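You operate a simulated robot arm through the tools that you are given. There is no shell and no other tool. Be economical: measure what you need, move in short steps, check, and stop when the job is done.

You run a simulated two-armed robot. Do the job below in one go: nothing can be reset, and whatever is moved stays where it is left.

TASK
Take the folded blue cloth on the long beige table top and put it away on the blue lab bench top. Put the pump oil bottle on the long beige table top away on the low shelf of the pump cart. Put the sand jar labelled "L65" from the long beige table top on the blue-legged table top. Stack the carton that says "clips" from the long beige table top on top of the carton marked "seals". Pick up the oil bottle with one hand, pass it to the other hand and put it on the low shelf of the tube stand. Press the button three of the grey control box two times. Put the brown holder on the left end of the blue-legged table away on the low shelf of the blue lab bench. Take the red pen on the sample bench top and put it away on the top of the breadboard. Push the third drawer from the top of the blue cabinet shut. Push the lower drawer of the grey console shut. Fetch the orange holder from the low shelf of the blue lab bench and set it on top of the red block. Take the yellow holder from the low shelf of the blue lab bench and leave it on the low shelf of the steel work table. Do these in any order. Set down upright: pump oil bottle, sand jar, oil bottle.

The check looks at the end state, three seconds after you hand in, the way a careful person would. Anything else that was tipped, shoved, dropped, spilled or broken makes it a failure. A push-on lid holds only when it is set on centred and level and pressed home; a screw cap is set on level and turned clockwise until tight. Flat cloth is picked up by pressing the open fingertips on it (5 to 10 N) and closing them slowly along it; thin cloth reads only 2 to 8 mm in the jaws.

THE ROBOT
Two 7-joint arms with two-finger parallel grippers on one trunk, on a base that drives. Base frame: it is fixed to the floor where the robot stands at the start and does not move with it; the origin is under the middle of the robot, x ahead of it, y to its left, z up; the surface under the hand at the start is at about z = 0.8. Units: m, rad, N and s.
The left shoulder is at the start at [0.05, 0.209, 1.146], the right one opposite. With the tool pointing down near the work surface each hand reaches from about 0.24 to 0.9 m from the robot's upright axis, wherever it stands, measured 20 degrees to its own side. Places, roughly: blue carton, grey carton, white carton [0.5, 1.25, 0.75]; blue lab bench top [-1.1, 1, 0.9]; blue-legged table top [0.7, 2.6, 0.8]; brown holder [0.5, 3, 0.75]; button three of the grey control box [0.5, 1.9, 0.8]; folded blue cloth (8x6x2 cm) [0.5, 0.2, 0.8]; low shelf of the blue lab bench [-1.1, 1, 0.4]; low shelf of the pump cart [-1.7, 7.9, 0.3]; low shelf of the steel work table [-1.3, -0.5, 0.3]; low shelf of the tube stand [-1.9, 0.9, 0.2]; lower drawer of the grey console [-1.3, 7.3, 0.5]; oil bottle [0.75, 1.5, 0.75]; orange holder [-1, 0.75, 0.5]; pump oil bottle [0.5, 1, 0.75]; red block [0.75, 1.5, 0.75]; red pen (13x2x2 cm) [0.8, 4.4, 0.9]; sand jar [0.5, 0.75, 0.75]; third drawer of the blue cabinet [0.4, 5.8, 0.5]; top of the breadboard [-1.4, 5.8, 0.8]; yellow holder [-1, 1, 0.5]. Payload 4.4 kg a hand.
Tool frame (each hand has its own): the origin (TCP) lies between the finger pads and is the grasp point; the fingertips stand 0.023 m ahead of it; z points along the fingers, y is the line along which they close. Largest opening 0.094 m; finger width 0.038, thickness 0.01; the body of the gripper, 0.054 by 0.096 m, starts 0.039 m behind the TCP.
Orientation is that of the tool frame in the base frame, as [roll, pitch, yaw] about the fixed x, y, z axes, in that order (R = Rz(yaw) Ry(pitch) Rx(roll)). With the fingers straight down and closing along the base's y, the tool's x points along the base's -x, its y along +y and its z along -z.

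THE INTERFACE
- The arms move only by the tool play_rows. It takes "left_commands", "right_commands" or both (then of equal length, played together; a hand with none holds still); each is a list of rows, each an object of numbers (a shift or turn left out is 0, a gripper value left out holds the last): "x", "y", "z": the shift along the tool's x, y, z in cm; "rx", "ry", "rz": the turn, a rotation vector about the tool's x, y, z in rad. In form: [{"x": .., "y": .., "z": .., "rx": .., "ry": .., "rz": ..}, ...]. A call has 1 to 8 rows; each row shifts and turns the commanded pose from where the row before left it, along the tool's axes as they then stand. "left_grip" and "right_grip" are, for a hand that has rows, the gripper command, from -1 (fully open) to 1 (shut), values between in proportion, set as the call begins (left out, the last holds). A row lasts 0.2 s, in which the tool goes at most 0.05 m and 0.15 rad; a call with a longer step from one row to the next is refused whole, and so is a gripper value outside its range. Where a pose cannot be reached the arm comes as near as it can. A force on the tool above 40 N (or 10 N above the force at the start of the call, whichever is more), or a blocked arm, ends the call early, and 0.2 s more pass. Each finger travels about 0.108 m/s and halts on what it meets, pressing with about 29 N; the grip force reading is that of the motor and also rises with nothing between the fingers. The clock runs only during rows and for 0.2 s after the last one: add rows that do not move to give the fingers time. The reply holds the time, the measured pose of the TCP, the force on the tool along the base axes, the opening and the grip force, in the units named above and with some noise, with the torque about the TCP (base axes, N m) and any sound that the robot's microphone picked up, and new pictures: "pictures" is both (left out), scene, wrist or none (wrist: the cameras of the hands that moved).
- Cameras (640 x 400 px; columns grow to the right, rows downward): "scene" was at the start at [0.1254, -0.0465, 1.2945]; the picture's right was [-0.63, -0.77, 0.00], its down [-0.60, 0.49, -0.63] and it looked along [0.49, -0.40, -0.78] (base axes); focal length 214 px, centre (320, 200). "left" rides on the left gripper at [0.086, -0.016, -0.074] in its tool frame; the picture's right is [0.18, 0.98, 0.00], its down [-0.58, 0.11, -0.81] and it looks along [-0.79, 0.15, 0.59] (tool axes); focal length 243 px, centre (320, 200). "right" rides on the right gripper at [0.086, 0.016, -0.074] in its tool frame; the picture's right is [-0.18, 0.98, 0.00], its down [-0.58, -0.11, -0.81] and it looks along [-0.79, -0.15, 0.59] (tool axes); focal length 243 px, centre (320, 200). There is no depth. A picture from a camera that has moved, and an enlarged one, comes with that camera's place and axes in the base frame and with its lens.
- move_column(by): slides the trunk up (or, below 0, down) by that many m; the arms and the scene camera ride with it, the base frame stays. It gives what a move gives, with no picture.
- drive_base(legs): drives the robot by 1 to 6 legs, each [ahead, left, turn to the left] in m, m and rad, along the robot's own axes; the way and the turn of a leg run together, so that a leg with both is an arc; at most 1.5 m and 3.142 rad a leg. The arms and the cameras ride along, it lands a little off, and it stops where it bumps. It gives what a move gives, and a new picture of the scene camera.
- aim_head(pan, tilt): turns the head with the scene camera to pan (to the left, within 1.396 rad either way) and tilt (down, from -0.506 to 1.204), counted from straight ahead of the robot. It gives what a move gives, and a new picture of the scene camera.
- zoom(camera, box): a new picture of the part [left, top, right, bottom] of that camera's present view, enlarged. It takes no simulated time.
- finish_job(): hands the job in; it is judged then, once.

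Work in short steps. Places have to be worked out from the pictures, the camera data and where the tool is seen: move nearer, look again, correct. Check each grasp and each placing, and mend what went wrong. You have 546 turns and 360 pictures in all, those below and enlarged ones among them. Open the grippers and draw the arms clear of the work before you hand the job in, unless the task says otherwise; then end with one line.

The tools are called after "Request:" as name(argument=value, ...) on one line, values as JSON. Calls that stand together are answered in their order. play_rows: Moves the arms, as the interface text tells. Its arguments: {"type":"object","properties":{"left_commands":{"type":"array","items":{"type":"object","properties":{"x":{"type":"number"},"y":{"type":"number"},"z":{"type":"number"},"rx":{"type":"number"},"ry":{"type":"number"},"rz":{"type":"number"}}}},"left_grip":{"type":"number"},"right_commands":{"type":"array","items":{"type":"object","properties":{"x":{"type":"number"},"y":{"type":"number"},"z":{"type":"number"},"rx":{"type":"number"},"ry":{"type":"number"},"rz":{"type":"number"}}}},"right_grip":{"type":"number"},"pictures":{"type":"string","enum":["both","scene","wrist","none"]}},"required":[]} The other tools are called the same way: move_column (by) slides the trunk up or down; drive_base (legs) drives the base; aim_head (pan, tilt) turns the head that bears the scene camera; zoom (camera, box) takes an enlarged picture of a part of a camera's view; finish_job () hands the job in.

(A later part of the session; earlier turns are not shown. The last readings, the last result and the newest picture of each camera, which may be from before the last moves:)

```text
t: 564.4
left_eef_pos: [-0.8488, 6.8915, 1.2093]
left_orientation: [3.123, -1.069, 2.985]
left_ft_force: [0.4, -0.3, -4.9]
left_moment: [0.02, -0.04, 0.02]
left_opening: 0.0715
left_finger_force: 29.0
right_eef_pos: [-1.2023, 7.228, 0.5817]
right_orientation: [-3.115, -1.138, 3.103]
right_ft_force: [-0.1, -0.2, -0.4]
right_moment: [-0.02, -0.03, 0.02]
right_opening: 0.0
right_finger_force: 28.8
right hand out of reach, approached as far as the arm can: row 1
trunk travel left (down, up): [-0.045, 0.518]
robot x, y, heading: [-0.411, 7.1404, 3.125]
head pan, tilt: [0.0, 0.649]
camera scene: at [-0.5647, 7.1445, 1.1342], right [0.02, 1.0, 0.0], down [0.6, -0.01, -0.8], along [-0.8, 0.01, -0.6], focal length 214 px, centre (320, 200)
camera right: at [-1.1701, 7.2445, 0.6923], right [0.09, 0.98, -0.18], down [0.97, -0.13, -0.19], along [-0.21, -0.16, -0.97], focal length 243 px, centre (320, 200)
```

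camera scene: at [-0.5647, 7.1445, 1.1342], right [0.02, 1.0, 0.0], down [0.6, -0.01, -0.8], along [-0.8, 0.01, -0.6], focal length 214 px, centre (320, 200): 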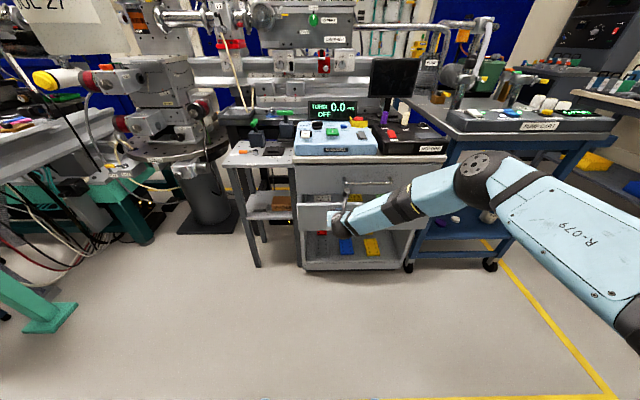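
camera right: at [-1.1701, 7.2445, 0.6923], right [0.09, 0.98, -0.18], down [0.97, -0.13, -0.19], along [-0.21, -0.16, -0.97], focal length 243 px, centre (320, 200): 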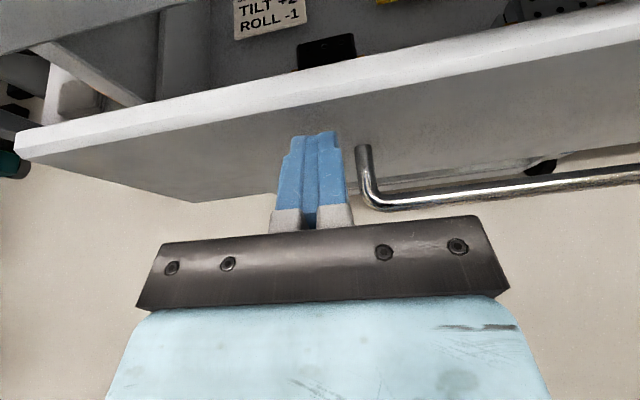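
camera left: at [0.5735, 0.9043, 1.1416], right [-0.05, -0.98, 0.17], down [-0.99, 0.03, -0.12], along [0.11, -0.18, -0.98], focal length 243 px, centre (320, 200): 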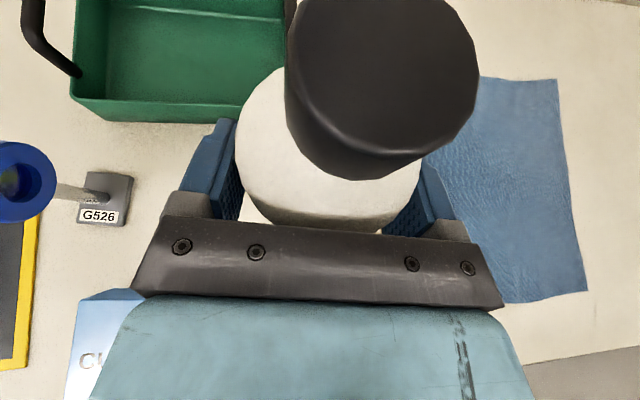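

Moving easily; keep pushing until it stops.

Request:
play_rows(right_commands=[{"x": 0.84, "z": 1.82}, {"x": 0.84, "z": 1.82}, {"x": 0.84, "z": 1.82}, {"x": 0.84, "z": 1.82}, {"x": 0.84, "z": 1.82}, {"x": 0.84, "z": 1.82}], pictures="both")

```text
t: 565.2
left_eef_pos: [-0.8491, 6.8921, 1.208]
left_orientation: [3.124, -1.066, 2.982]
left_ft_force: [-0.8, -0.2, -4.9]
left_moment: [0.0, -0.06, -0.03]
left_opening: 0.0717
left_finger_force: 28.6
right_eef_pos: [-1.2583, 7.2277, 0.5817]
right_orientation: [-3.114, -1.136, 3.1]
right_ft_force: [22.4, 2.9, 11.2]
right_moment: [-0.06, 0.39, 0.08]
right_opening: 0.0
right_finger_force: 29.3
trunk travel left (down, up): [-0.045, 0.518]
robot x, y, heading: [-0.4088, 7.142, 3.126]
head pan, tilt: [0.0, 0.649]
stopped in row 4 (right hand): the force on the tool passed its limit at 273 N (the readings are from after the stop); the commanded pose is now the measured one
camera scene: at [-0.5635, 7.1448, 1.1345], right [0.02, 1.0, 0.0], down [0.6, -0.01, -0.8], along [-0.8, 0.01, -0.6], focal length 214 px, centre (320, 200)
camera right: at [-1.227, 7.2447, 0.6912], right [0.09, 0.98, -0.18], down [0.97, -0.13, -0.19], along [-0.21, -0.16, -0.97], focal length 243 px, centre (320, 200)
```

scene: 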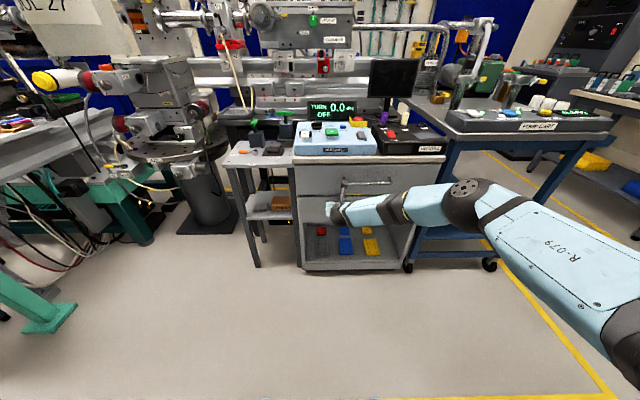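
right: 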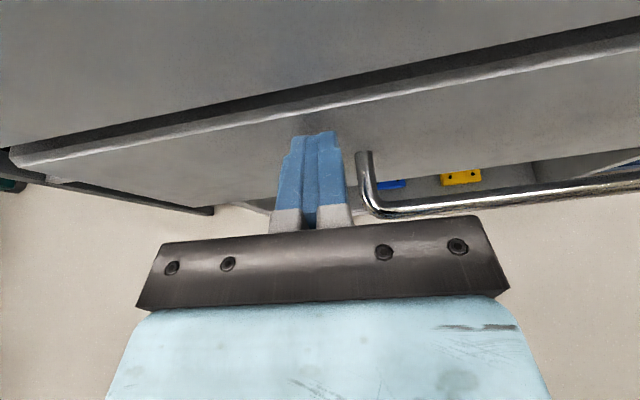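

It hit its stop. Retract and check flushness.

Request:
play_rows(right_commands=[{"x": -0.84, "z": -1.82}, {"x": -1.7, "z": -3.6}, {"x": -1.7, "z": -3.6}, {"x": -1.7, "z": -3.6}, {"x": -1.7, "z": -3.6}, {"x": -1.7, "z": -3.6}], pictures="wrist")

Request:
zoom(camera="scene", box=[230, 130, 470, 290])

```text
t: 566.6
left_eef_pos: [-0.8497, 6.8923, 1.2082]
left_orientation: [3.123, -1.066, 2.985]
left_ft_force: [-0.1, -0.3, -4.7]
left_moment: [0.01, -0.06, -0.01]
left_opening: 0.0714
left_finger_force: 29.1
right_eef_pos: [-1.04, 7.2159, 0.5826]
right_orientation: [-3.122, -1.13, 3.1]
right_ft_force: [-0.3, -0.1, -0.7]
right_moment: [-0.02, 0.0, -0.02]
right_opening: 0.0
right_finger_force: 28.6
right hand out of reach, approached as far as the arm can: row 6
trunk travel left (down, up): [-0.045, 0.518]
robot x, y, heading: [-0.4082, 7.1392, 3.123]
head pan, tilt: [0.0, 0.649]
camera right: at [-1.0093, 7.2326, 0.6928], right [0.1, 0.98, -0.17], down [0.97, -0.13, -0.18], along [-0.2, -0.15, -0.97], focal length 243 px, centre (320, 200)
```

right: 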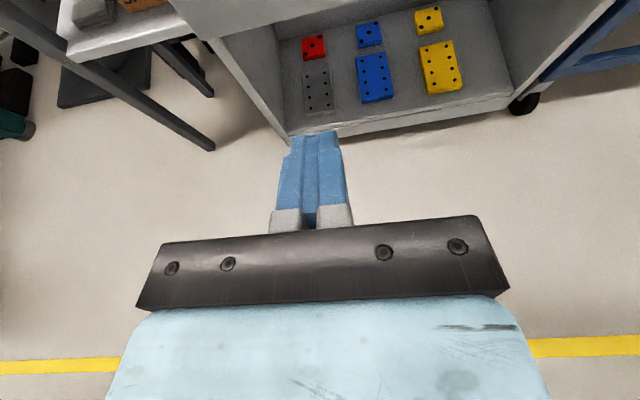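

```text
2.50 times, centred on (350, 210) of scene
camera zoom: at [-0.5643, 7.1446, 1.1343], right [0.02, 1.0, 0.0], down [0.6, -0.01, -0.8], along [-0.8, 0.01, -0.6], focal length 536 px, centre (245, 175)
```

zoom: 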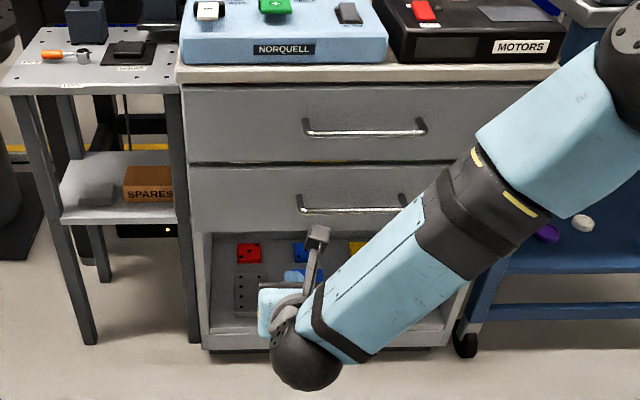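

The lower drawer is flush. Next the pump cart just to the right. Raise the right hand and move over in front of the cart.

Request:
play_rows(right_commands=[{"x": 4, "z": -2.5}, {"x": 4, "z": -2.5}, {"x": 4, "z": -2.5}, {"x": 4, "z": -2.5}, {"x": 4, "z": -2.5}, {"x": 4, "z": -2.5}, {"x": 4, "z": -2.5}, {"x": 4, "z": -2.5}], pictures="none")

Request:
drive_base(legs=[[-0.15, -0.3, 0], [0, -0.65, 0]])

```text
t: 568.4
left_eef_pos: [-0.8493, 6.8922, 1.2078]
left_orientation: [3.123, -1.066, 2.984]
left_ft_force: [0.2, -0.2, -4.2]
left_moment: [-0.03, -0.07, -0.01]
left_opening: 0.0715
left_finger_force: 29.0
right_eef_pos: [-0.9938, 7.2215, 0.9584]
right_orientation: [-3.117, -1.134, 3.102]
right_ft_force: [-0.4, -0.1, -0.4]
right_moment: [-0.01, 0.04, 0.08]
right_opening: 0.0
right_finger_force: 28.7
trunk travel left (down, up): [-0.045, 0.518]
robot x, y, heading: [-0.4092, 7.1393, 3.119]
head pan, tilt: [0.0, 0.649]
```

```text
t: 577.1
left_eef_pos: [-0.6763, 7.8172, 1.2089]
left_orientation: [3.124, -1.066, 2.964]
left_ft_force: [-0.3, 0.2, -5.5]
left_moment: [-0.02, -0.03, 0.01]
left_opening: 0.0716
left_finger_force: 29.2
right_eef_pos: [-0.8136, 8.1494, 0.957]
right_orientation: [-3.115, -1.134, 3.078]
right_ft_force: [0.2, 0.7, -0.5]
right_moment: [-0.01, 0.0, -0.01]
right_opening: 0.0
right_finger_force: 28.9
trunk travel left (down, up): [-0.045, 0.518]
robot x, y, heading: [-0.2294, 8.0569, 3.103]
head pan, tilt: [0.0, 0.649]
camera scene: at [-0.387, 8.0637, 1.1342], right [0.04, 1.0, 0.0], down [0.6, -0.02, -0.8], along [-0.8, 0.03, -0.6], focal length 214 px, centre (320, 200)
```

scene: 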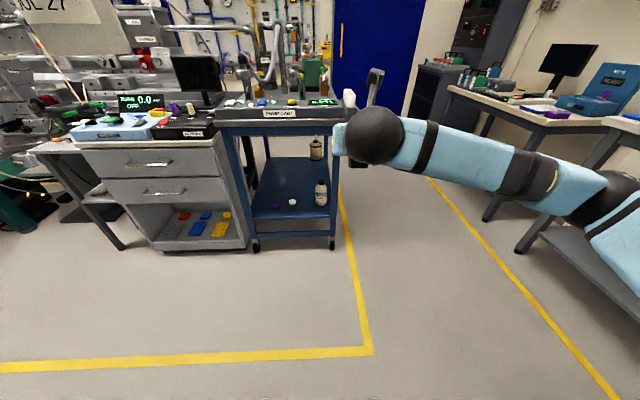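

Request:
zoom(camera="scene", box=[205, 90, 365, 260])

```text
2.35 times, centred on (285, 175) of scene
camera zoom: at [-0.387, 8.0637, 1.1342], right [0.04, 1.0, 0.0], down [0.6, -0.02, -0.8], along [-0.8, 0.03, -0.6], focal length 505 px, centre (402, 259)
```

zoom: 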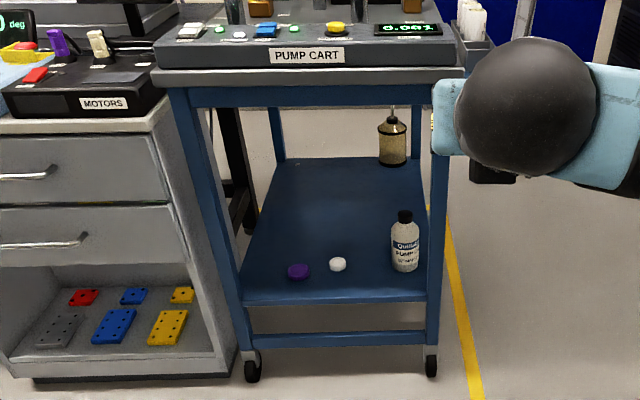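

The cart's low shelf (z≈0.28) is free in the middle, behind two small discs; I'll aim for (-1.62, 7.89). Lower the left hand here in the open first and tuck the right back.

Request:
play_rows(left_commands=[{"x": -4.15, "z": 2.27}, {"x": -4.15, "z": 2.27}, {"x": -4.15, "z": 2.27}, {"x": -4.15, "z": 2.27}, {"x": -4.15, "z": 2.27}, {"x": -4.15, "z": 2.27}, {"x": -4.15, "z": 2.27}, {"x": -4.15, "z": 2.27}], right_commands=[{"x": -0.6, "y": 1, "z": -1.5}, {"x": -0.6, "y": 1, "z": -1.5}, {"x": -0.6, "y": 1, "z": -1.5}, {"x": -0.6, "y": 1, "z": -1.5}, {"x": -0.6, "y": 1, "z": -1.5}, {"x": -0.6, "y": 1, "z": -1.5}, {"x": 1}, {"x": 1}], pictures="none")

Request:
play_rows(left_commands=[{"x": -4.15, "z": 2.27}, {"x": -4.15, "z": 2.27}, {"x": -4.15, "z": 2.27}, {"x": -4.15, "z": 2.27}, {"x": -4.15, "z": 2.27}, {"x": -4.15, "z": 2.27}, {"x": -3, "z": 1.6}, {}], pictures="scene")

```text
t: 578.9
left_eef_pos: [-0.7246, 7.8217, 0.8442]
left_orientation: [3.124, -1.068, 2.961]
left_ft_force: [0.8, -0.3, -4.2]
left_moment: [-0.02, -0.06, -0.03]
left_opening: 0.0715
left_finger_force: 28.9
left hand out of reach, approached as far as the arm can: row 4, 5, 6, 7
right_eef_pos: [-0.7215, 8.2055, 0.9799]
right_orientation: [-3.113, -1.133, 3.08]
right_ft_force: [-0.8, 0.2, 0.1]
right_moment: [-0.01, -0.02, -0.05]
right_opening: 0.0
right_finger_force: 28.6
trunk travel left (down, up): [-0.045, 0.518]
robot x, y, heading: [-0.2294, 8.0532, 3.107]
head pan, tilt: [0.0, 0.649]
```

```text
t: 580.7
left_eef_pos: [-0.7199, 7.828, 0.5314]
left_orientation: [3.124, -1.065, 2.962]
left_ft_force: [0.1, 0.1, -4.4]
left_moment: [0.0, -0.06, 0.01]
left_opening: 0.0714
left_finger_force: 28.3
right_eef_pos: [-0.722, 8.2061, 0.98]
right_orientation: [-3.113, -1.137, 3.077]
right_ft_force: [0.0, -0.6, 0.6]
right_moment: [-0.02, -0.01, 0.01]
right_opening: 0.0002
right_finger_force: 28.7
trunk travel left (down, up): [-0.045, 0.518]
robot x, y, heading: [-0.2315, 8.0534, 3.105]
head pan, tilt: [0.0, 0.649]
camera scene: at [-0.3871, 8.0636, 1.1342], right [0.04, 1.0, 0.0], down [0.6, -0.02, -0.8], along [-0.8, 0.03, -0.6], focal length 214 px, centre (320, 200)
```

scene: 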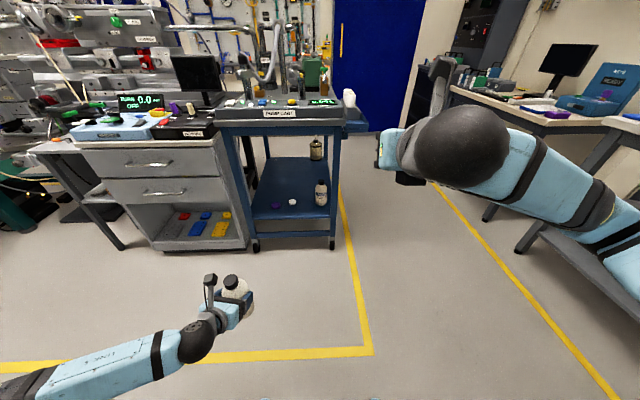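

Drive forward half a metre with the bottle low.

Request:
drive_base(legs=[[0.5, -0.03, 0.036]])

Request:
play_rows(left_commands=[{}], pictures="wrist")

```text
t: 583.7
left_eef_pos: [-1.2113, 7.8509, 0.5321]
left_orientation: [3.123, -1.067, 2.999]
left_ft_force: [0.4, 0.3, -4.4]
left_moment: [0.01, -0.05, 0.01]
left_opening: 0.0714
left_finger_force: 29.0
right_eef_pos: [-1.2252, 8.2298, 0.9796]
right_orientation: [-3.114, -1.135, 3.112]
right_ft_force: [0.5, 0.1, 0.5]
right_moment: [0.04, 0.01, -0.01]
right_opening: 0.0
right_finger_force: 29.1
trunk travel left (down, up): [-0.045, 0.518]
robot x, y, heading: [-0.7319, 8.0965, 3.138]
head pan, tilt: [0.0, 0.649]
camera scene: at [-0.8864, 8.099, 1.1342], right [0.01, 1.0, 0.0], down [0.6, 0.0, -0.8], along [-0.8, 0.0, -0.6], focal length 214 px, centre (320, 200)
```

scene: 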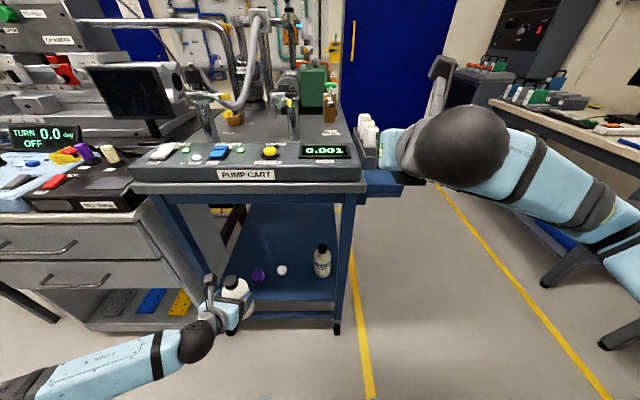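

```text
t: 584.1
left_eef_pos: [-1.2113, 7.8525, 0.5322]
left_orientation: [3.124, -1.067, 2.995]
left_ft_force: [0.4, -0.8, -5.0]
left_moment: [0.04, -0.08, -0.02]
left_opening: 0.0718
left_finger_force: 29.4
right_eef_pos: [-1.2255, 8.2307, 0.9804]
right_orientation: [-3.115, -1.135, 3.111]
right_ft_force: [-0.3, -0.3, 0.2]
right_moment: [-0.02, -0.01, -0.02]
right_opening: 0.0
right_finger_force: 29.0
trunk travel left (down, up): [-0.045, 0.518]
robot x, y, heading: [-0.731, 8.0972, 3.135]
head pan, tilt: [0.0, 0.649]
camera left: at [-1.1896, 7.8302, 0.643], right [0.07, 0.98, 0.17], down [0.99, -0.05, -0.12], along [-0.11, 0.18, -0.98], focal length 243 px, centre (320, 200)
```

left: 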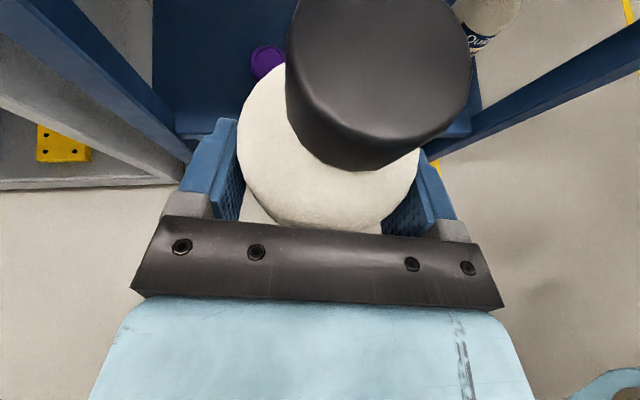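

Purple disc at (-1.452, 7.821), shelf z≈0.28. Nudge forward 5 cm, then reach in above the discs.

Request:
drive_base(legs=[[0.05, 0, 0]])

Request:
play_rows(left_commands=[{"x": 1.2, "y": -0.3, "z": 4.4}, {"x": 1.2, "y": -0.3, "z": 4.4}, {"x": 1.2, "y": -0.3, "z": 4.4}, {"x": 1.2, "y": -0.3, "z": 4.4}, {"x": 1.2, "y": -0.3, "z": 4.4}, {"x": 1.2, "y": -0.3, "z": 4.4}, {}], pictures="both")

```text
t: 585.0
left_eef_pos: [-1.2594, 7.8532, 0.5324]
left_orientation: [3.124, -1.068, 2.997]
left_ft_force: [0.5, 0.4, -4.7]
left_moment: [-0.01, -0.07, -0.02]
left_opening: 0.0713
left_finger_force: 29.1
right_eef_pos: [-1.2739, 8.2297, 0.98]
right_orientation: [-3.114, -1.135, 3.113]
right_ft_force: [0.0, 0.0, 0.2]
right_moment: [-0.03, 0.02, 0.01]
right_opening: 0.0001
right_finger_force: 29.2
trunk travel left (down, up): [-0.045, 0.518]
robot x, y, heading: [-0.7806, 8.1003, 3.14]
head pan, tilt: [0.0, 0.649]
camera scene: at [-0.9356, 8.0991, 1.1341], right [0.0, 1.0, 0.0], down [0.61, 0.0, -0.8], along [-0.8, 0.0, -0.61], focal length 214 px, centre (320, 200)
```

scene: 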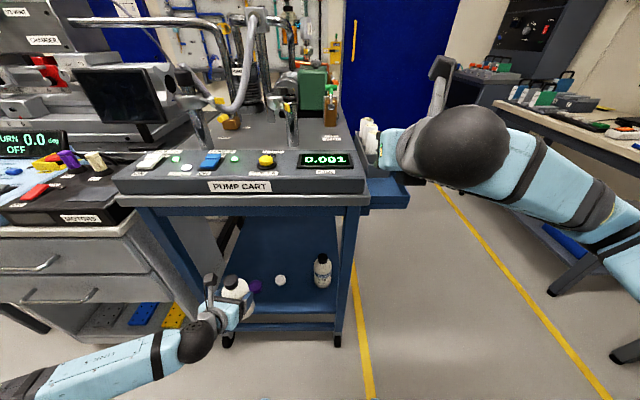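

```text
t: 586.6
left_eef_pos: [-1.5238, 7.8773, 0.4656]
left_orientation: [3.122, -1.067, 2.997]
left_ft_force: [-0.2, 0.2, -4.6]
left_moment: [-0.01, -0.03, -0.01]
left_opening: 0.0714
left_finger_force: 29.0
right_eef_pos: [-1.2741, 8.2297, 0.9794]
right_orientation: [-3.113, -1.134, 3.113]
right_ft_force: [-0.2, 0.3, -0.6]
right_moment: [0.03, 0.01, -0.01]
right_opening: 0.0
right_finger_force: 28.9
trunk travel left (down, up): [-0.045, 0.518]
robot x, y, heading: [-0.7768, 8.0987, 3.138]
head pan, tilt: [0.0, 0.649]
camera scene: at [-0.9355, 8.0991, 1.1342], right [0.0, 1.0, 0.0], down [0.61, 0.0, -0.8], along [-0.8, 0.0, -0.61], focal length 214 px, centre (320, 200)
camera left: at [-1.5017, 7.8565, 0.5771], right [0.07, 0.98, 0.17], down [0.99, -0.05, -0.12], along [-0.11, 0.18, -0.98], focal length 243 px, centre (320, 200)
```

scene: 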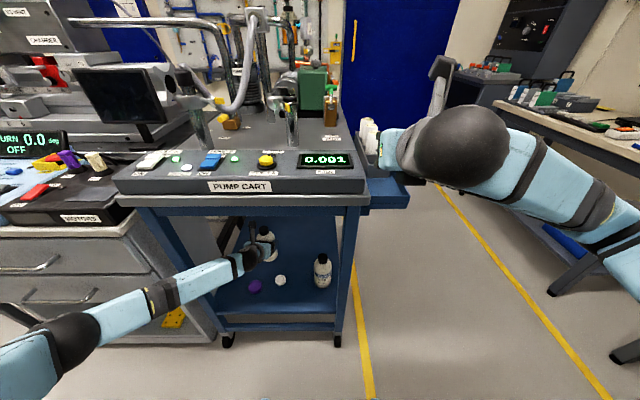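
left: 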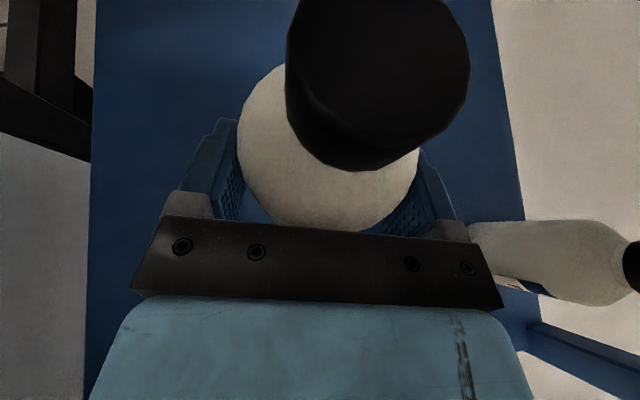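

Request:
play_rows(left_commands=[{"x": 0.5, "y": -0.2, "z": 3.4}, {"x": 0.5, "y": -0.2, "z": 3.4}, {"x": 0.5, "y": -0.2, "z": 3.4}, {"x": -2.2, "z": 1.2}, {"x": -1.3, "z": 0.72}, {"x": -0.44, "z": 0.24}, {"x": -0.44, "z": 0.24}], pictures="both")

```text
t: 588.2
left_eef_pos: [-1.6256, 7.8793, 0.3967]
left_orientation: [3.128, -1.063, 2.994]
left_ft_force: [-0.2, 0.1, -4.8]
left_moment: [0.0, -0.08, -0.03]
left_opening: 0.0714
left_finger_force: 29.0
left hand out of reach, approached as far as the arm can: row 5, 6, 7
right_eef_pos: [-1.2734, 8.23, 0.9802]
right_orientation: [-3.113, -1.136, 3.112]
right_ft_force: [-0.3, -0.3, -0.2]
right_moment: [0.01, 0.04, -0.01]
right_opening: 0.0
right_finger_force: 29.2
trunk travel left (down, up): [-0.045, 0.518]
robot x, y, heading: [-0.7782, 8.1007, 3.137]
head pan, tilt: [0.0, 0.649]
camera scene: at [-0.9355, 8.0992, 1.1342], right [0.01, 1.0, 0.0], down [0.61, 0.0, -0.8], along [-0.8, 0.0, -0.61], focal length 214 px, centre (320, 200)
camera left: at [-1.6044, 7.8579, 0.5077], right [0.07, 0.98, 0.17], down [0.99, -0.05, -0.11], along [-0.1, 0.17, -0.98], focal length 243 px, centre (320, 200)
```

scene: 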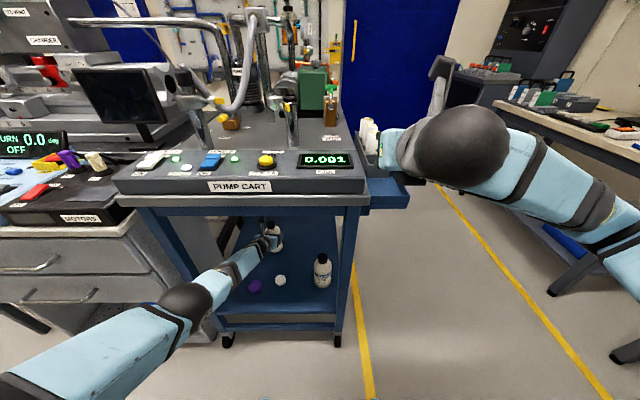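
left: 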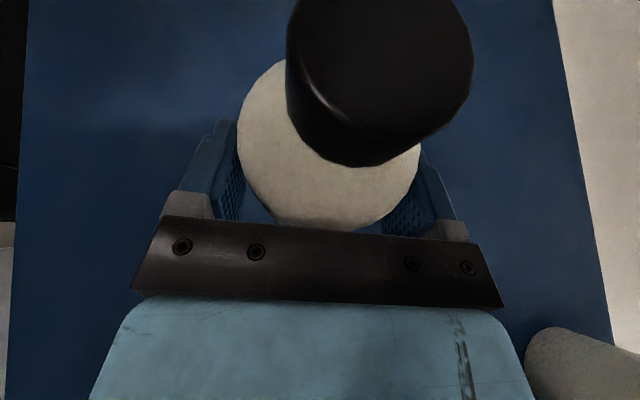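

At arm's limit; use the trunk for the last bit, in small steps.

Request:
move_column(by=-0.018)

Request:
move_column(by=-0.008)

```text
t: 588.9
left_eef_pos: [-1.6274, 7.8794, 0.3874]
left_orientation: [3.134, -1.074, 2.989]
left_ft_force: [-4.6, -1.1, 24.4]
left_moment: [-0.62, 0.58, -0.08]
left_opening: 0.0716
left_finger_force: 28.8
right_eef_pos: [-1.2717, 8.2309, 0.9634]
right_orientation: [-3.111, -1.138, 3.111]
right_ft_force: [-0.2, 0.5, 0.0]
right_moment: [-0.05, 0.03, 0.03]
right_opening: 0.0
right_finger_force: 28.8
trunk travel left (down, up): [-0.027, 0.536]
robot x, y, heading: [-0.7811, 8.0985, 3.139]
head pan, tilt: [0.0, 0.649]
```

```text
t: 589.4
left_eef_pos: [-1.6275, 7.8798, 0.3766]
left_orientation: [3.133, -1.07, 2.989]
left_ft_force: [2.5, 1.1, 33.6]
left_moment: [-0.49, 0.64, -0.08]
left_opening: 0.0715
left_finger_force: 29.1
right_eef_pos: [-1.2714, 8.231, 0.957]
right_orientation: [-3.11, -1.139, 3.11]
right_ft_force: [0.5, 0.9, 0.0]
right_moment: [-0.02, 0.01, -0.01]
right_opening: 0.0001
right_finger_force: 28.9
trunk travel left (down, up): [-0.019, 0.544]
robot x, y, heading: [-0.7854, 8.0995, 3.141]
head pan, tilt: [0.0, 0.649]
```

The bottle is on the shelf (about 30 N). Release and look.

Request:
play_rows(left_commands=[{"x": 0.4, "z": -0.2}, {}, {}], pictures="none")

Request:
play_rows(left_commands=[{}, {}, {}, {}], left_grip=-1, pictures="wrist")

```text
t: 590.2
left_eef_pos: [-1.627, 7.879, 0.3773]
left_orientation: [3.131, -1.066, 2.99]
left_ft_force: [-8.3, 3.3, 17.5]
left_moment: [-0.41, 0.66, -0.28]
left_opening: 0.0714
left_finger_force: 29.2
right_eef_pos: [-1.2715, 8.231, 0.9545]
right_orientation: [-3.111, -1.138, 3.11]
right_ft_force: [0.4, 0.4, -1.4]
right_moment: [-0.01, -0.01, 0.02]
right_opening: 0.0001
right_finger_force: 28.7
trunk travel left (down, up): [-0.019, 0.544]
robot x, y, heading: [-0.7778, 8.0984, 3.142]
head pan, tilt: [0.0, 0.649]
```

```text
t: 591.2
left_eef_pos: [-1.6254, 7.8774, 0.3748]
left_orientation: [3.131, -1.063, 2.993]
left_ft_force: [1.2, 0.0, 0.1]
left_moment: [0.01, 0.04, 0.02]
left_opening: 0.094
left_finger_force: 0.0
right_eef_pos: [-1.2736, 8.2305, 0.9548]
right_orientation: [-3.112, -1.135, 3.11]
right_ft_force: [-0.1, -0.3, 0.3]
right_moment: [-0.03, 0.0, -0.02]
right_opening: 0.0002
right_finger_force: 29.3
trunk travel left (down, up): [-0.019, 0.544]
robot x, y, heading: [-0.7784, 8.0956, 3.134]
head pan, tilt: [0.0, 0.649]
camera left: at [-1.6046, 7.8575, 0.4865], right [0.07, 0.98, 0.17], down [0.99, -0.05, -0.11], along [-0.1, 0.17, -0.98], focal length 243 px, centre (320, 200)
```

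left: 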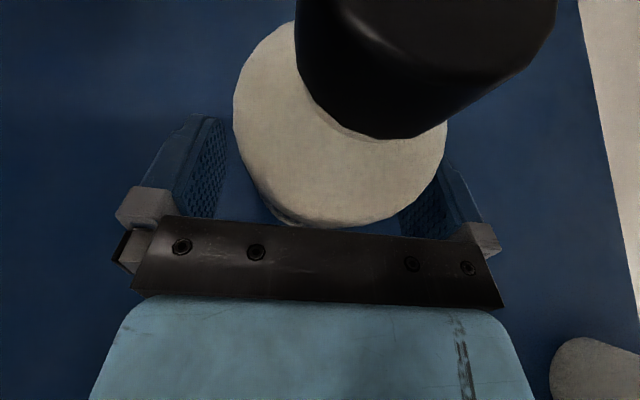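

Free. Shift slightly right to centre, then withdraw straight back.

Request:
play_rows(left_commands=[{"y": 0.5}, {"x": -0.96, "z": -1.75}, {"x": -1.44, "z": -2.6}, {"x": -1.9, "z": -3.5}, {"x": -1.9, "z": -3.5}, {"x": -1.9, "z": -3.5}, {"x": -1.9, "z": -3.5}, {}], pictures="both")

Request:
zoom(camera="scene", box=[200, 190, 380, 340])

```text
t: 593.0
left_eef_pos: [-1.4168, 7.851, 0.3746]
left_orientation: [3.129, -1.064, 2.994]
left_ft_force: [-0.4, 0.0, 0.1]
left_moment: [0.01, -0.03, -0.03]
left_opening: 0.0941
left_finger_force: 0.0
right_eef_pos: [-1.2746, 8.23, 0.9524]
right_orientation: [-3.114, -1.136, 3.113]
right_ft_force: [-0.8, 0.2, -0.2]
right_moment: [-0.03, 0.01, 0.03]
right_opening: 0.0
right_finger_force: 29.1
trunk travel left (down, up): [-0.019, 0.544]
robot x, y, heading: [-0.7807, 8.0964, 3.137]
head pan, tilt: [0.0, 0.649]
camera scene: at [-0.935, 8.0993, 1.1083], right [0.01, 1.0, 0.0], down [0.6, 0.0, -0.8], along [-0.8, 0.0, -0.6], focal length 214 px, centre (320, 200)
camera left: at [-1.3955, 7.8295, 0.4866], right [0.07, 0.98, 0.17], down [0.99, -0.05, -0.11], along [-0.1, 0.17, -0.98], focal length 243 px, centre (320, 200)
```

scene: 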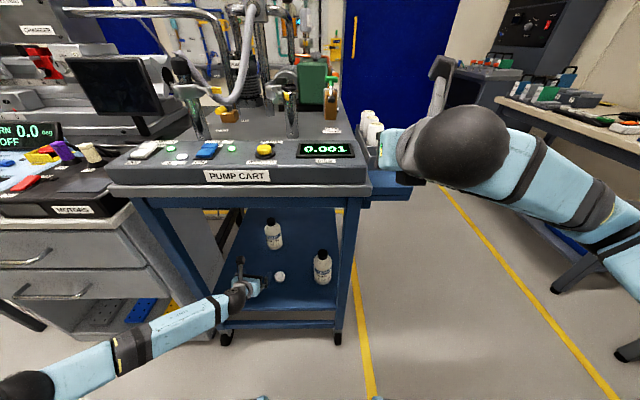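
left: 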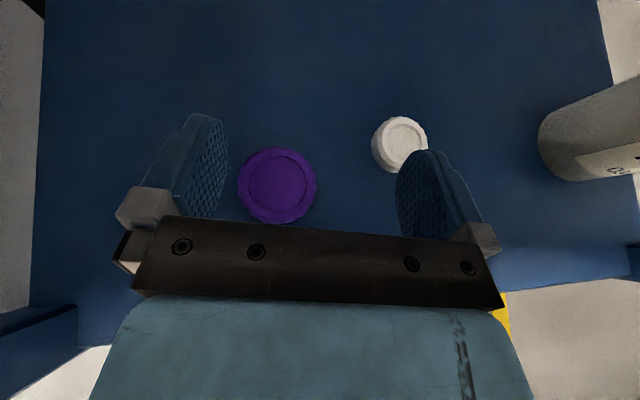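

```text
2.67 times, centred on (290, 265) of scene
camera zoom: at [-0.935, 8.0993, 1.1083], right [0.01, 1.0, 0.0], down [0.6, 0.0, -0.8], along [-0.8, 0.0, -0.6], focal length 572 px, centre (400, 27)
```

zoom: 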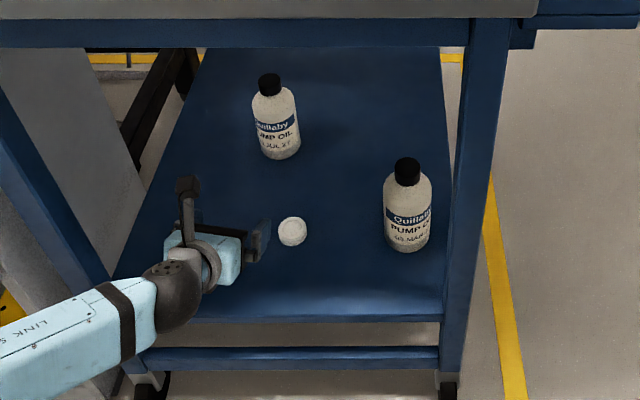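

Pump oil bottle stands upright on the cart shelf. Withdraw fully and back off.

Request:
play_rows(left_commands=[{"x": -1.9, "z": -3.5}, {"x": -1.9, "z": -3.5}, {"x": -1.9, "z": -3.5}, {"x": -1.9, "z": -3.5}, {}], pictures="none")

Request:
drive_base(legs=[[-0.5, 0, 0], [0, 0, 1.571]])

Request:
aim_head(pan=0.3, tilt=0.45)

```text
t: 594.2
left_eef_pos: [-1.2592, 7.8249, 0.3789]
left_orientation: [3.13, -1.063, 2.994]
left_ft_force: [-0.2, 0.9, 0.2]
left_moment: [0.0, 0.0, 0.02]
left_opening: 0.0941
left_finger_force: 0.1
right_eef_pos: [-1.2744, 8.2306, 0.9542]
right_orientation: [-3.114, -1.136, 3.11]
right_ft_force: [-0.2, 0.0, -0.6]
right_moment: [0.02, 0.01, 0.0]
right_opening: 0.0
right_finger_force: 29.2
trunk travel left (down, up): [-0.019, 0.544]
robot x, y, heading: [-0.7799, 8.0975, 3.141]
head pan, tilt: [0.0, 0.649]
```

```text
t: 601.1
left_eef_pos: [0.0223, 7.6316, 0.379]
left_orientation: [3.129, -1.061, -1.662]
left_ft_force: [0.5, 0.2, -0.3]
left_moment: [0.03, -0.02, 0.0]
left_opening: 0.094
left_finger_force: 0.1
right_eef_pos: [-0.3817, 7.5944, 0.9544]
right_orientation: [-3.114, -1.135, -1.545]
right_ft_force: [0.0, 0.2, -0.7]
right_moment: [-0.04, -0.01, 0.01]
right_opening: 0.0002
right_finger_force: 29.0
trunk travel left (down, up): [-0.019, 0.544]
robot x, y, heading: [-0.2789, 8.0923, -1.526]
head pan, tilt: [0.0, 0.649]
camera scene: at [-0.2688, 7.9429, 1.1083], right [-1.0, -0.05, 0.0], down [-0.03, 0.6, -0.8], along [0.04, -0.8, -0.6], focal length 214 px, centre (320, 200)
```

scene: 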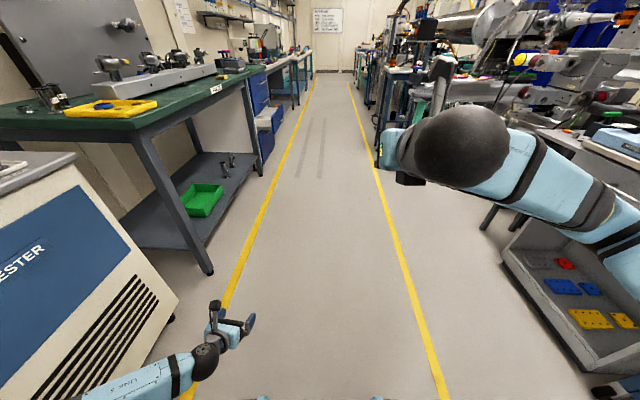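

```text
t: 601.9
left_eef_pos: [0.0234, 7.6313, 0.3784]
left_orientation: [3.131, -1.061, -1.663]
left_ft_force: [0.0, 0.6, 0.3]
left_moment: [0.03, 0.01, -0.01]
left_opening: 0.0937
left_finger_force: 0.1
right_eef_pos: [-0.3828, 7.5948, 0.9536]
right_orientation: [-3.115, -1.134, -1.546]
right_ft_force: [0.4, -0.8, 0.7]
right_moment: [0.0, 0.0, 0.0]
right_opening: 0.0001
right_finger_force: 29.0
trunk travel left (down, up): [-0.019, 0.544]
robot x, y, heading: [-0.2738, 8.0965, -1.523]
head pan, tilt: [0.3, 0.45]
camera scene: at [-0.2417, 7.9432, 1.1261], right [-0.94, -0.34, 0.0], down [-0.15, 0.41, -0.9], along [0.31, -0.85, -0.44], focal length 214 px, centre (320, 200)
```

scene: 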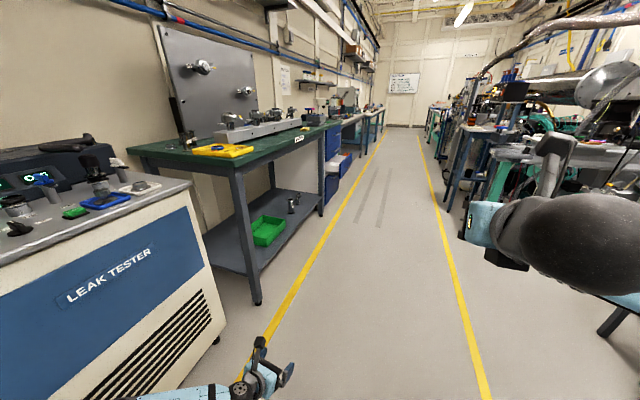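

The blue cabinet with the open drawer is ahead at the end of the green bench. Raise the left hand, then drive down the aisle and turn to face it.

Request:
play_rows(left_commands=[{"x": 4.3, "z": -2.4}, {"x": 4.3, "z": -2.4}, {"x": 4.3, "z": -2.4}, {"x": 4.3, "z": -2.4}, {"x": 4.3, "z": -2.4}, {"x": 4.3, "z": -2.4}, {"x": 4.3, "z": -2.4}, {"x": 4.3, "z": -2.4}], pictures="none")

Request:
drive_base(legs=[[1.2, -0.12, 0], [1.05, -0.08, 0]])

Request:
aim_head(pan=1.2, tilt=0.6)

```text
t: 603.9
left_eef_pos: [0.0004, 7.6334, 0.7713]
left_orientation: [3.085, -1.06, -1.632]
left_ft_force: [0.0, -0.6, -0.1]
left_moment: [0.0, -0.03, 0.01]
left_opening: 0.0939
left_finger_force: 0.0
right_eef_pos: [-0.3986, 7.5954, 0.9585]
right_orientation: [-3.12, -1.137, -1.535]
right_ft_force: [-0.3, -0.3, 0.0]
right_moment: [-0.01, -0.02, 0.02]
right_opening: 0.0
right_finger_force: 29.0
trunk travel left (down, up): [-0.019, 0.544]
robot x, y, heading: [-0.2991, 8.0975, -1.515]
head pan, tilt: [0.3, 0.45]
stopped in row 8 (left hand): the arm was blocked; the commanded pose is now the measured one
```

```text
t: 607.6
left_eef_pos: [-0.0248, 6.9589, 0.766]
left_orientation: [3.106, -1.046, -1.628]
left_ft_force: [0.5, 0.3, -0.2]
left_moment: [0.02, 0.03, -0.01]
left_opening: 0.0943
left_finger_force: 0.1
right_eef_pos: [-0.4284, 6.9131, 0.9546]
right_orientation: [-3.108, -1.136, -1.53]
right_ft_force: [-0.1, -0.6, 0.0]
right_moment: [-0.01, -0.01, -0.03]
right_opening: 0.0
right_finger_force: 29.3
trunk travel left (down, up): [-0.019, 0.544]
robot x, y, heading: [-0.331, 7.4157, -1.499]
head pan, tilt: [0.3, 0.45]
stopped in leg 1: the robot was blocked; the commanded pose is now the measured one
camera scene: at [-0.2967, 7.2654, 1.127], right [-0.93, -0.36, 0.0], down [-0.16, 0.4, -0.9], along [0.33, -0.84, -0.43], focal length 214 px, centre (320, 200)
```

scene: 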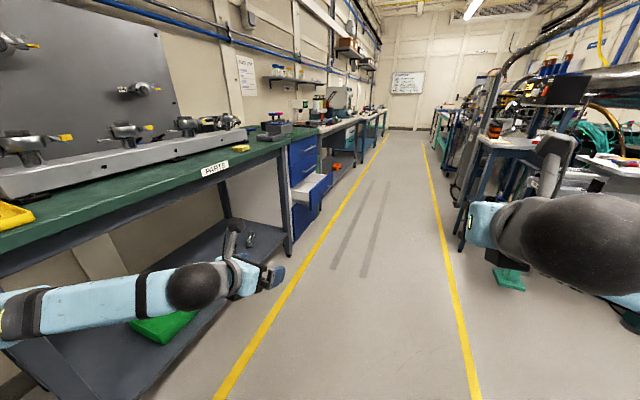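

```text
t: 608.8
left_eef_pos: [-0.0259, 6.9583, 0.7658]
left_orientation: [3.107, -1.047, -1.63]
left_ft_force: [0.2, 0.3, -0.5]
left_moment: [-0.04, 0.0, -0.01]
left_opening: 0.0942
left_finger_force: 0.0
right_eef_pos: [-0.4307, 6.9149, 0.9545]
right_orientation: [-3.107, -1.138, -1.531]
right_ft_force: [-0.3, 0.1, 0.0]
right_moment: [-0.03, 0.03, -0.04]
right_opening: 0.0001
right_finger_force: 28.9
trunk travel left (down, up): [-0.019, 0.544]
robot x, y, heading: [-0.3324, 7.4146, -1.498]
head pan, tilt: [1.201, 0.6]
camera scene: at [-0.2456, 7.3263, 1.1132], right [-0.3, -0.96, 0.0], down [-0.54, 0.16, -0.83], along [0.79, -0.25, -0.56], focal length 214 px, centre (320, 200)
```

scene: 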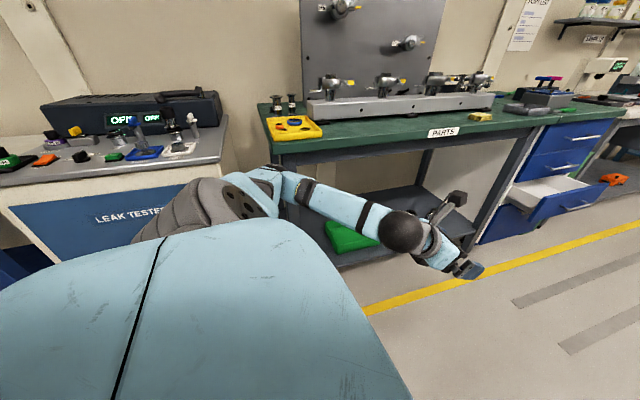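

The left elbow sticks out and touched the bench side. Shift the base away (to -x) first and then raise the trunk so the arms clear.

Request:
drive_base(legs=[[0, -0.22, 0]])

Request:
move_column(by=0.35)

Request:
drive_base(legs=[[0.8, 0, -0.07], [0.65, 0.1, 0]])

```text
t: 611.3
left_eef_pos: [-0.2368, 6.9432, 0.7638]
left_orientation: [3.098, -1.043, -1.621]
left_ft_force: [-0.4, 0.3, 0.1]
left_moment: [0.03, -0.01, 0.0]
left_opening: 0.0941
left_finger_force: 0.0
right_eef_pos: [-0.6405, 6.8968, 0.9544]
right_orientation: [-3.112, -1.134, -1.523]
right_ft_force: [0.5, -0.1, 0.3]
right_moment: [0.03, 0.0, 0.03]
right_opening: 0.0
right_finger_force: 28.5
trunk travel left (down, up): [-0.019, 0.544]
robot x, y, heading: [-0.5452, 7.4011, -1.498]
head pan, tilt: [1.201, 0.6]
camera scene: at [-0.4569, 7.3082, 1.1126], right [-0.29, -0.96, 0.0], down [-0.54, 0.17, -0.83], along [0.79, -0.24, -0.56], focal length 214 px, centre (320, 200)
```

scene: 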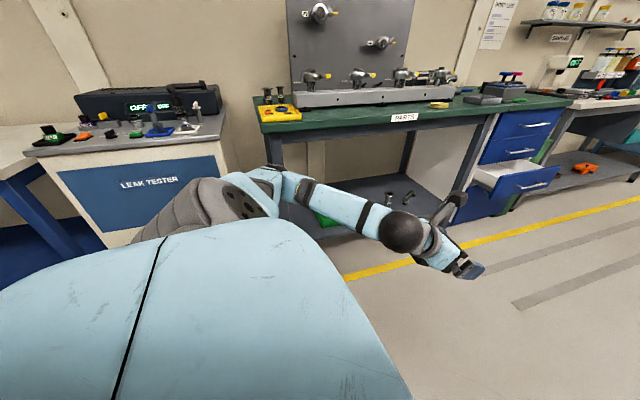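

```text
t: 614.8
left_eef_pos: [-0.237, 6.9428, 1.1136]
left_orientation: [3.099, -1.045, -1.62]
left_ft_force: [1.0, 0.4, 0.5]
left_moment: [0.01, -0.01, 0.01]
left_opening: 0.094
left_finger_force: 0.0
right_eef_pos: [-0.6397, 6.8969, 1.3034]
right_orientation: [-3.115, -1.134, -1.523]
right_ft_force: [-1.0, 0.7, -0.5]
right_moment: [0.02, 0.03, -0.03]
right_opening: 0.0
right_finger_force: 28.4
trunk travel left (down, up): [-0.369, 0.194]
robot x, y, heading: [-0.5437, 7.3986, -1.501]
head pan, tilt: [1.201, 0.6]
```

```text
t: 622.3
left_eef_pos: [-0.0987, 5.4844, 1.1128]
left_orientation: [3.1, -1.042, -1.657]
left_ft_force: [-0.2, 0.0, 0.8]
left_moment: [0.02, -0.01, -0.01]
left_opening: 0.094
left_finger_force: 0.1
right_eef_pos: [-0.5031, 5.4533, 1.3039]
right_orientation: [-3.114, -1.135, -1.559]
right_ft_force: [0.1, 0.5, -1.1]
right_moment: [-0.02, -0.02, 0.01]
right_opening: 0.0002
right_finger_force: 29.2
trunk travel left (down, up): [-0.369, 0.194]
robot x, y, heading: [-0.3878, 5.9535, -1.542]
head pan, tilt: [1.201, 0.6]
camera scene: at [-0.3049, 5.8577, 1.4626], right [-0.33, -0.95, 0.0], down [-0.53, 0.18, -0.83], along [0.78, -0.27, -0.56], focal length 214 px, centre (320, 200)
```

scene: 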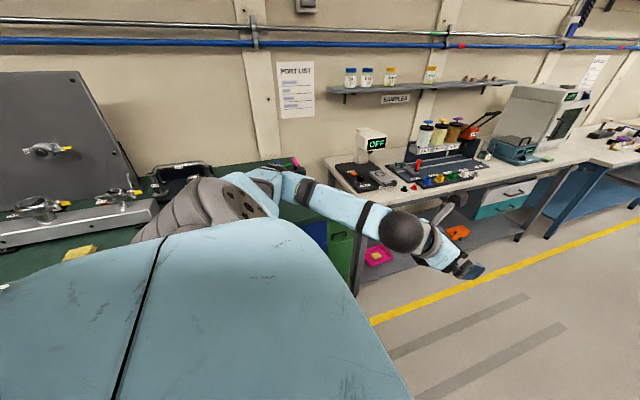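

Now turn to face +x and look at the cabinet drawers.

Request:
drive_base(legs=[[0, 0, 1.54]])

Request:
aim_head(pan=-0.2, tilt=0.85)

```text
t: 626.5
left_eef_pos: [0.0778, 6.2425, 1.113]
left_orientation: [3.098, -1.043, -0.091]
left_ft_force: [-0.7, 0.1, 0.8]
left_moment: [0.01, 0.0, -0.02]
left_opening: 0.0941
left_finger_force: 0.0
right_eef_pos: [0.1087, 5.8384, 1.3042]
right_orientation: [-3.113, -1.134, 0.007]
right_ft_force: [0.2, 0.7, -0.2]
right_moment: [0.01, 0.05, 0.01]
right_opening: 0.0001
right_finger_force: 28.7
trunk travel left (down, up): [-0.369, 0.194]
robot x, y, heading: [-0.3918, 5.9541, 0.032]
head pan, tilt: [1.201, 0.6]
camera scene: at [-0.2944, 6.0397, 1.4626], right [0.94, -0.33, 0.0], down [-0.19, -0.53, -0.83], along [0.27, 0.78, -0.56], focal length 214 px, centre (320, 200)
```

scene: 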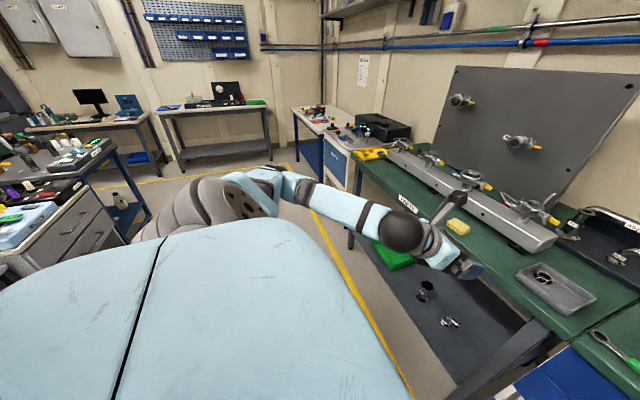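

```text
t: 628.0
left_eef_pos: [0.0779, 6.243, 1.1127]
left_orientation: [3.099, -1.044, -0.091]
left_ft_force: [-0.3, -0.4, -1.1]
left_moment: [0.02, 0.01, 0.01]
left_opening: 0.094
left_finger_force: 0.0
right_eef_pos: [0.1086, 5.8387, 1.3027]
right_orientation: [-3.114, -1.134, 0.008]
right_ft_force: [0.4, -0.8, 0.3]
right_moment: [0.01, -0.01, -0.02]
right_opening: 0.0001
right_finger_force: 29.0
trunk travel left (down, up): [-0.369, 0.194]
robot x, y, heading: [-0.3894, 5.9504, 0.04]
head pan, tilt: [-0.201, 0.85]
camera scene: at [-0.2465, 5.9433, 1.4417], right [-0.17, -0.99, 0.0], down [-0.74, 0.12, -0.66], along [0.65, -0.11, -0.75], focal length 214 px, centre (320, 200)
```

scene: 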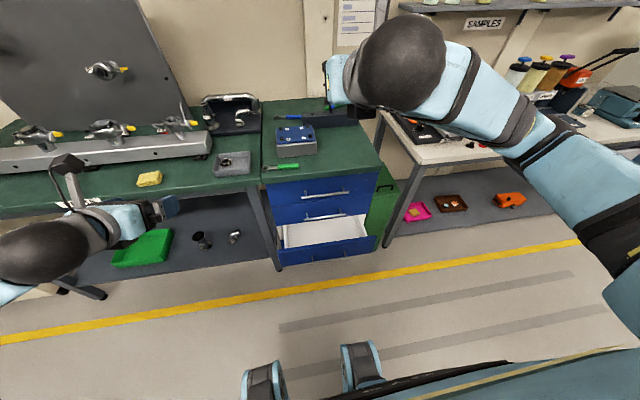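

Request:
zoom(camera="scene", box=[250, 160, 400, 280])

```text
3.33 times, centred on (325, 220) of scene
camera zoom: at [-0.2465, 5.9433, 1.4417], right [-0.17, -0.99, 0.0], down [-0.74, 0.12, -0.66], along [0.65, -0.11, -0.75], focal length 715 px, centre (303, 133)
```

zoom: 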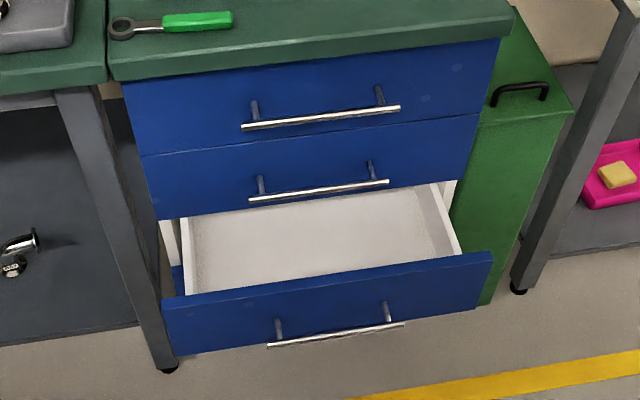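

Third drawer: open about 14 cm; front face at x≈0.25, y centre 5.82, z 0.41–0.55. Lower the trunk and bring the closed right fingers in front of it.

Request:
move_column(by=-0.34)

Request:
play_rows(right_commands=[{"x": -4.3, "z": 1}, {"x": -4.3, "z": 1}, {"x": -4.3, "z": 1}, {"x": -4.3, "z": 1}, {"x": -4.3, "z": 1}, {"x": -4.3, "z": 1}, {"x": -4.3, "z": 1}, {"x": -4.3, "z": 1}], pictures="none")

Request:
play_rows(right_commands=[{"x": -4, "z": 1}, {"x": -2.5, "z": 1}, {}], pictures="both")

```text
t: 631.4
left_eef_pos: [0.0779, 6.2425, 0.774]
left_orientation: [3.1, -1.043, -0.09]
left_ft_force: [0.7, 0.6, -0.2]
left_moment: [-0.02, 0.0, -0.02]
left_opening: 0.0937
left_finger_force: 0.0
right_eef_pos: [0.1091, 5.8371, 0.963]
right_orientation: [-3.114, -1.134, 0.009]
right_ft_force: [0.4, 0.2, -0.7]
right_moment: [-0.01, 0.01, -0.04]
right_opening: 0.0001
right_finger_force: 29.3
trunk travel left (down, up): [-0.029, 0.534]
robot x, y, heading: [-0.3879, 5.9499, 0.033]
head pan, tilt: [-0.201, 0.85]
```

```text
t: 633.2
left_eef_pos: [0.0785, 6.2427, 0.7727]
left_orientation: [3.1, -1.044, -0.09]
left_ft_force: [-0.1, 0.1, -0.4]
left_moment: [0.0, -0.02, 0.01]
left_opening: 0.0941
left_finger_force: 0.1
right_eef_pos: [0.0343, 5.8589, 0.6276]
right_orientation: [-3.12, -1.133, 0.005]
right_ft_force: [0.6, -0.4, 0.7]
right_moment: [0.0, 0.01, 0.01]
right_opening: 0.0
right_finger_force: 29.2
right hand out of reach, approached as far as the arm can: row 8
trunk travel left (down, up): [-0.029, 0.534]
robot x, y, heading: [-0.3886, 5.9527, 0.031]
head pan, tilt: [-0.201, 0.85]
```

```text
t: 634.0
left_eef_pos: [0.0741, 6.239, 0.7845]
left_orientation: [3.112, -1.052, -0.103]
left_ft_force: [0.1, 0.2, -0.7]
left_moment: [-0.01, -0.04, 0.01]
left_opening: 0.0939
left_finger_force: 0.1
right_eef_pos: [0.0251, 5.8817, 0.6009]
right_orientation: [-3.101, -1.153, -0.019]
right_ft_force: [-0.4, -0.3, 0.9]
right_moment: [-0.03, 0.01, 0.0]
right_opening: 0.0002
right_finger_force: 28.8
right hand out of reach, approached as far as the arm can: row 1, 2
trunk travel left (down, up): [-0.029, 0.534]
robot x, y, heading: [-0.389, 5.9561, 0.033]
head pan, tilt: [-0.201, 0.85]
camera scene: at [-0.253, 5.9383, 1.1085], right [-0.17, -0.99, -0.01], down [-0.74, 0.13, -0.67], along [0.66, -0.11, -0.75], focal length 214 px, centre (320, 200)
camera right: at [-0.0071, 5.8629, 0.7108], right [-0.05, -0.98, -0.19], down [-0.97, 0.09, -0.2], along [0.22, 0.17, -0.96], focal length 243 px, centre (320, 200)
```

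scene: 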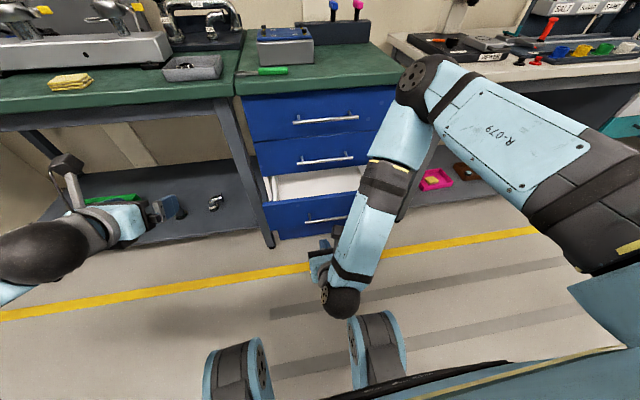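
right: 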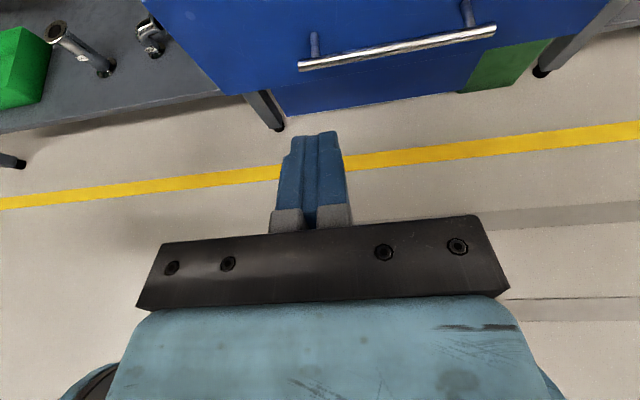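

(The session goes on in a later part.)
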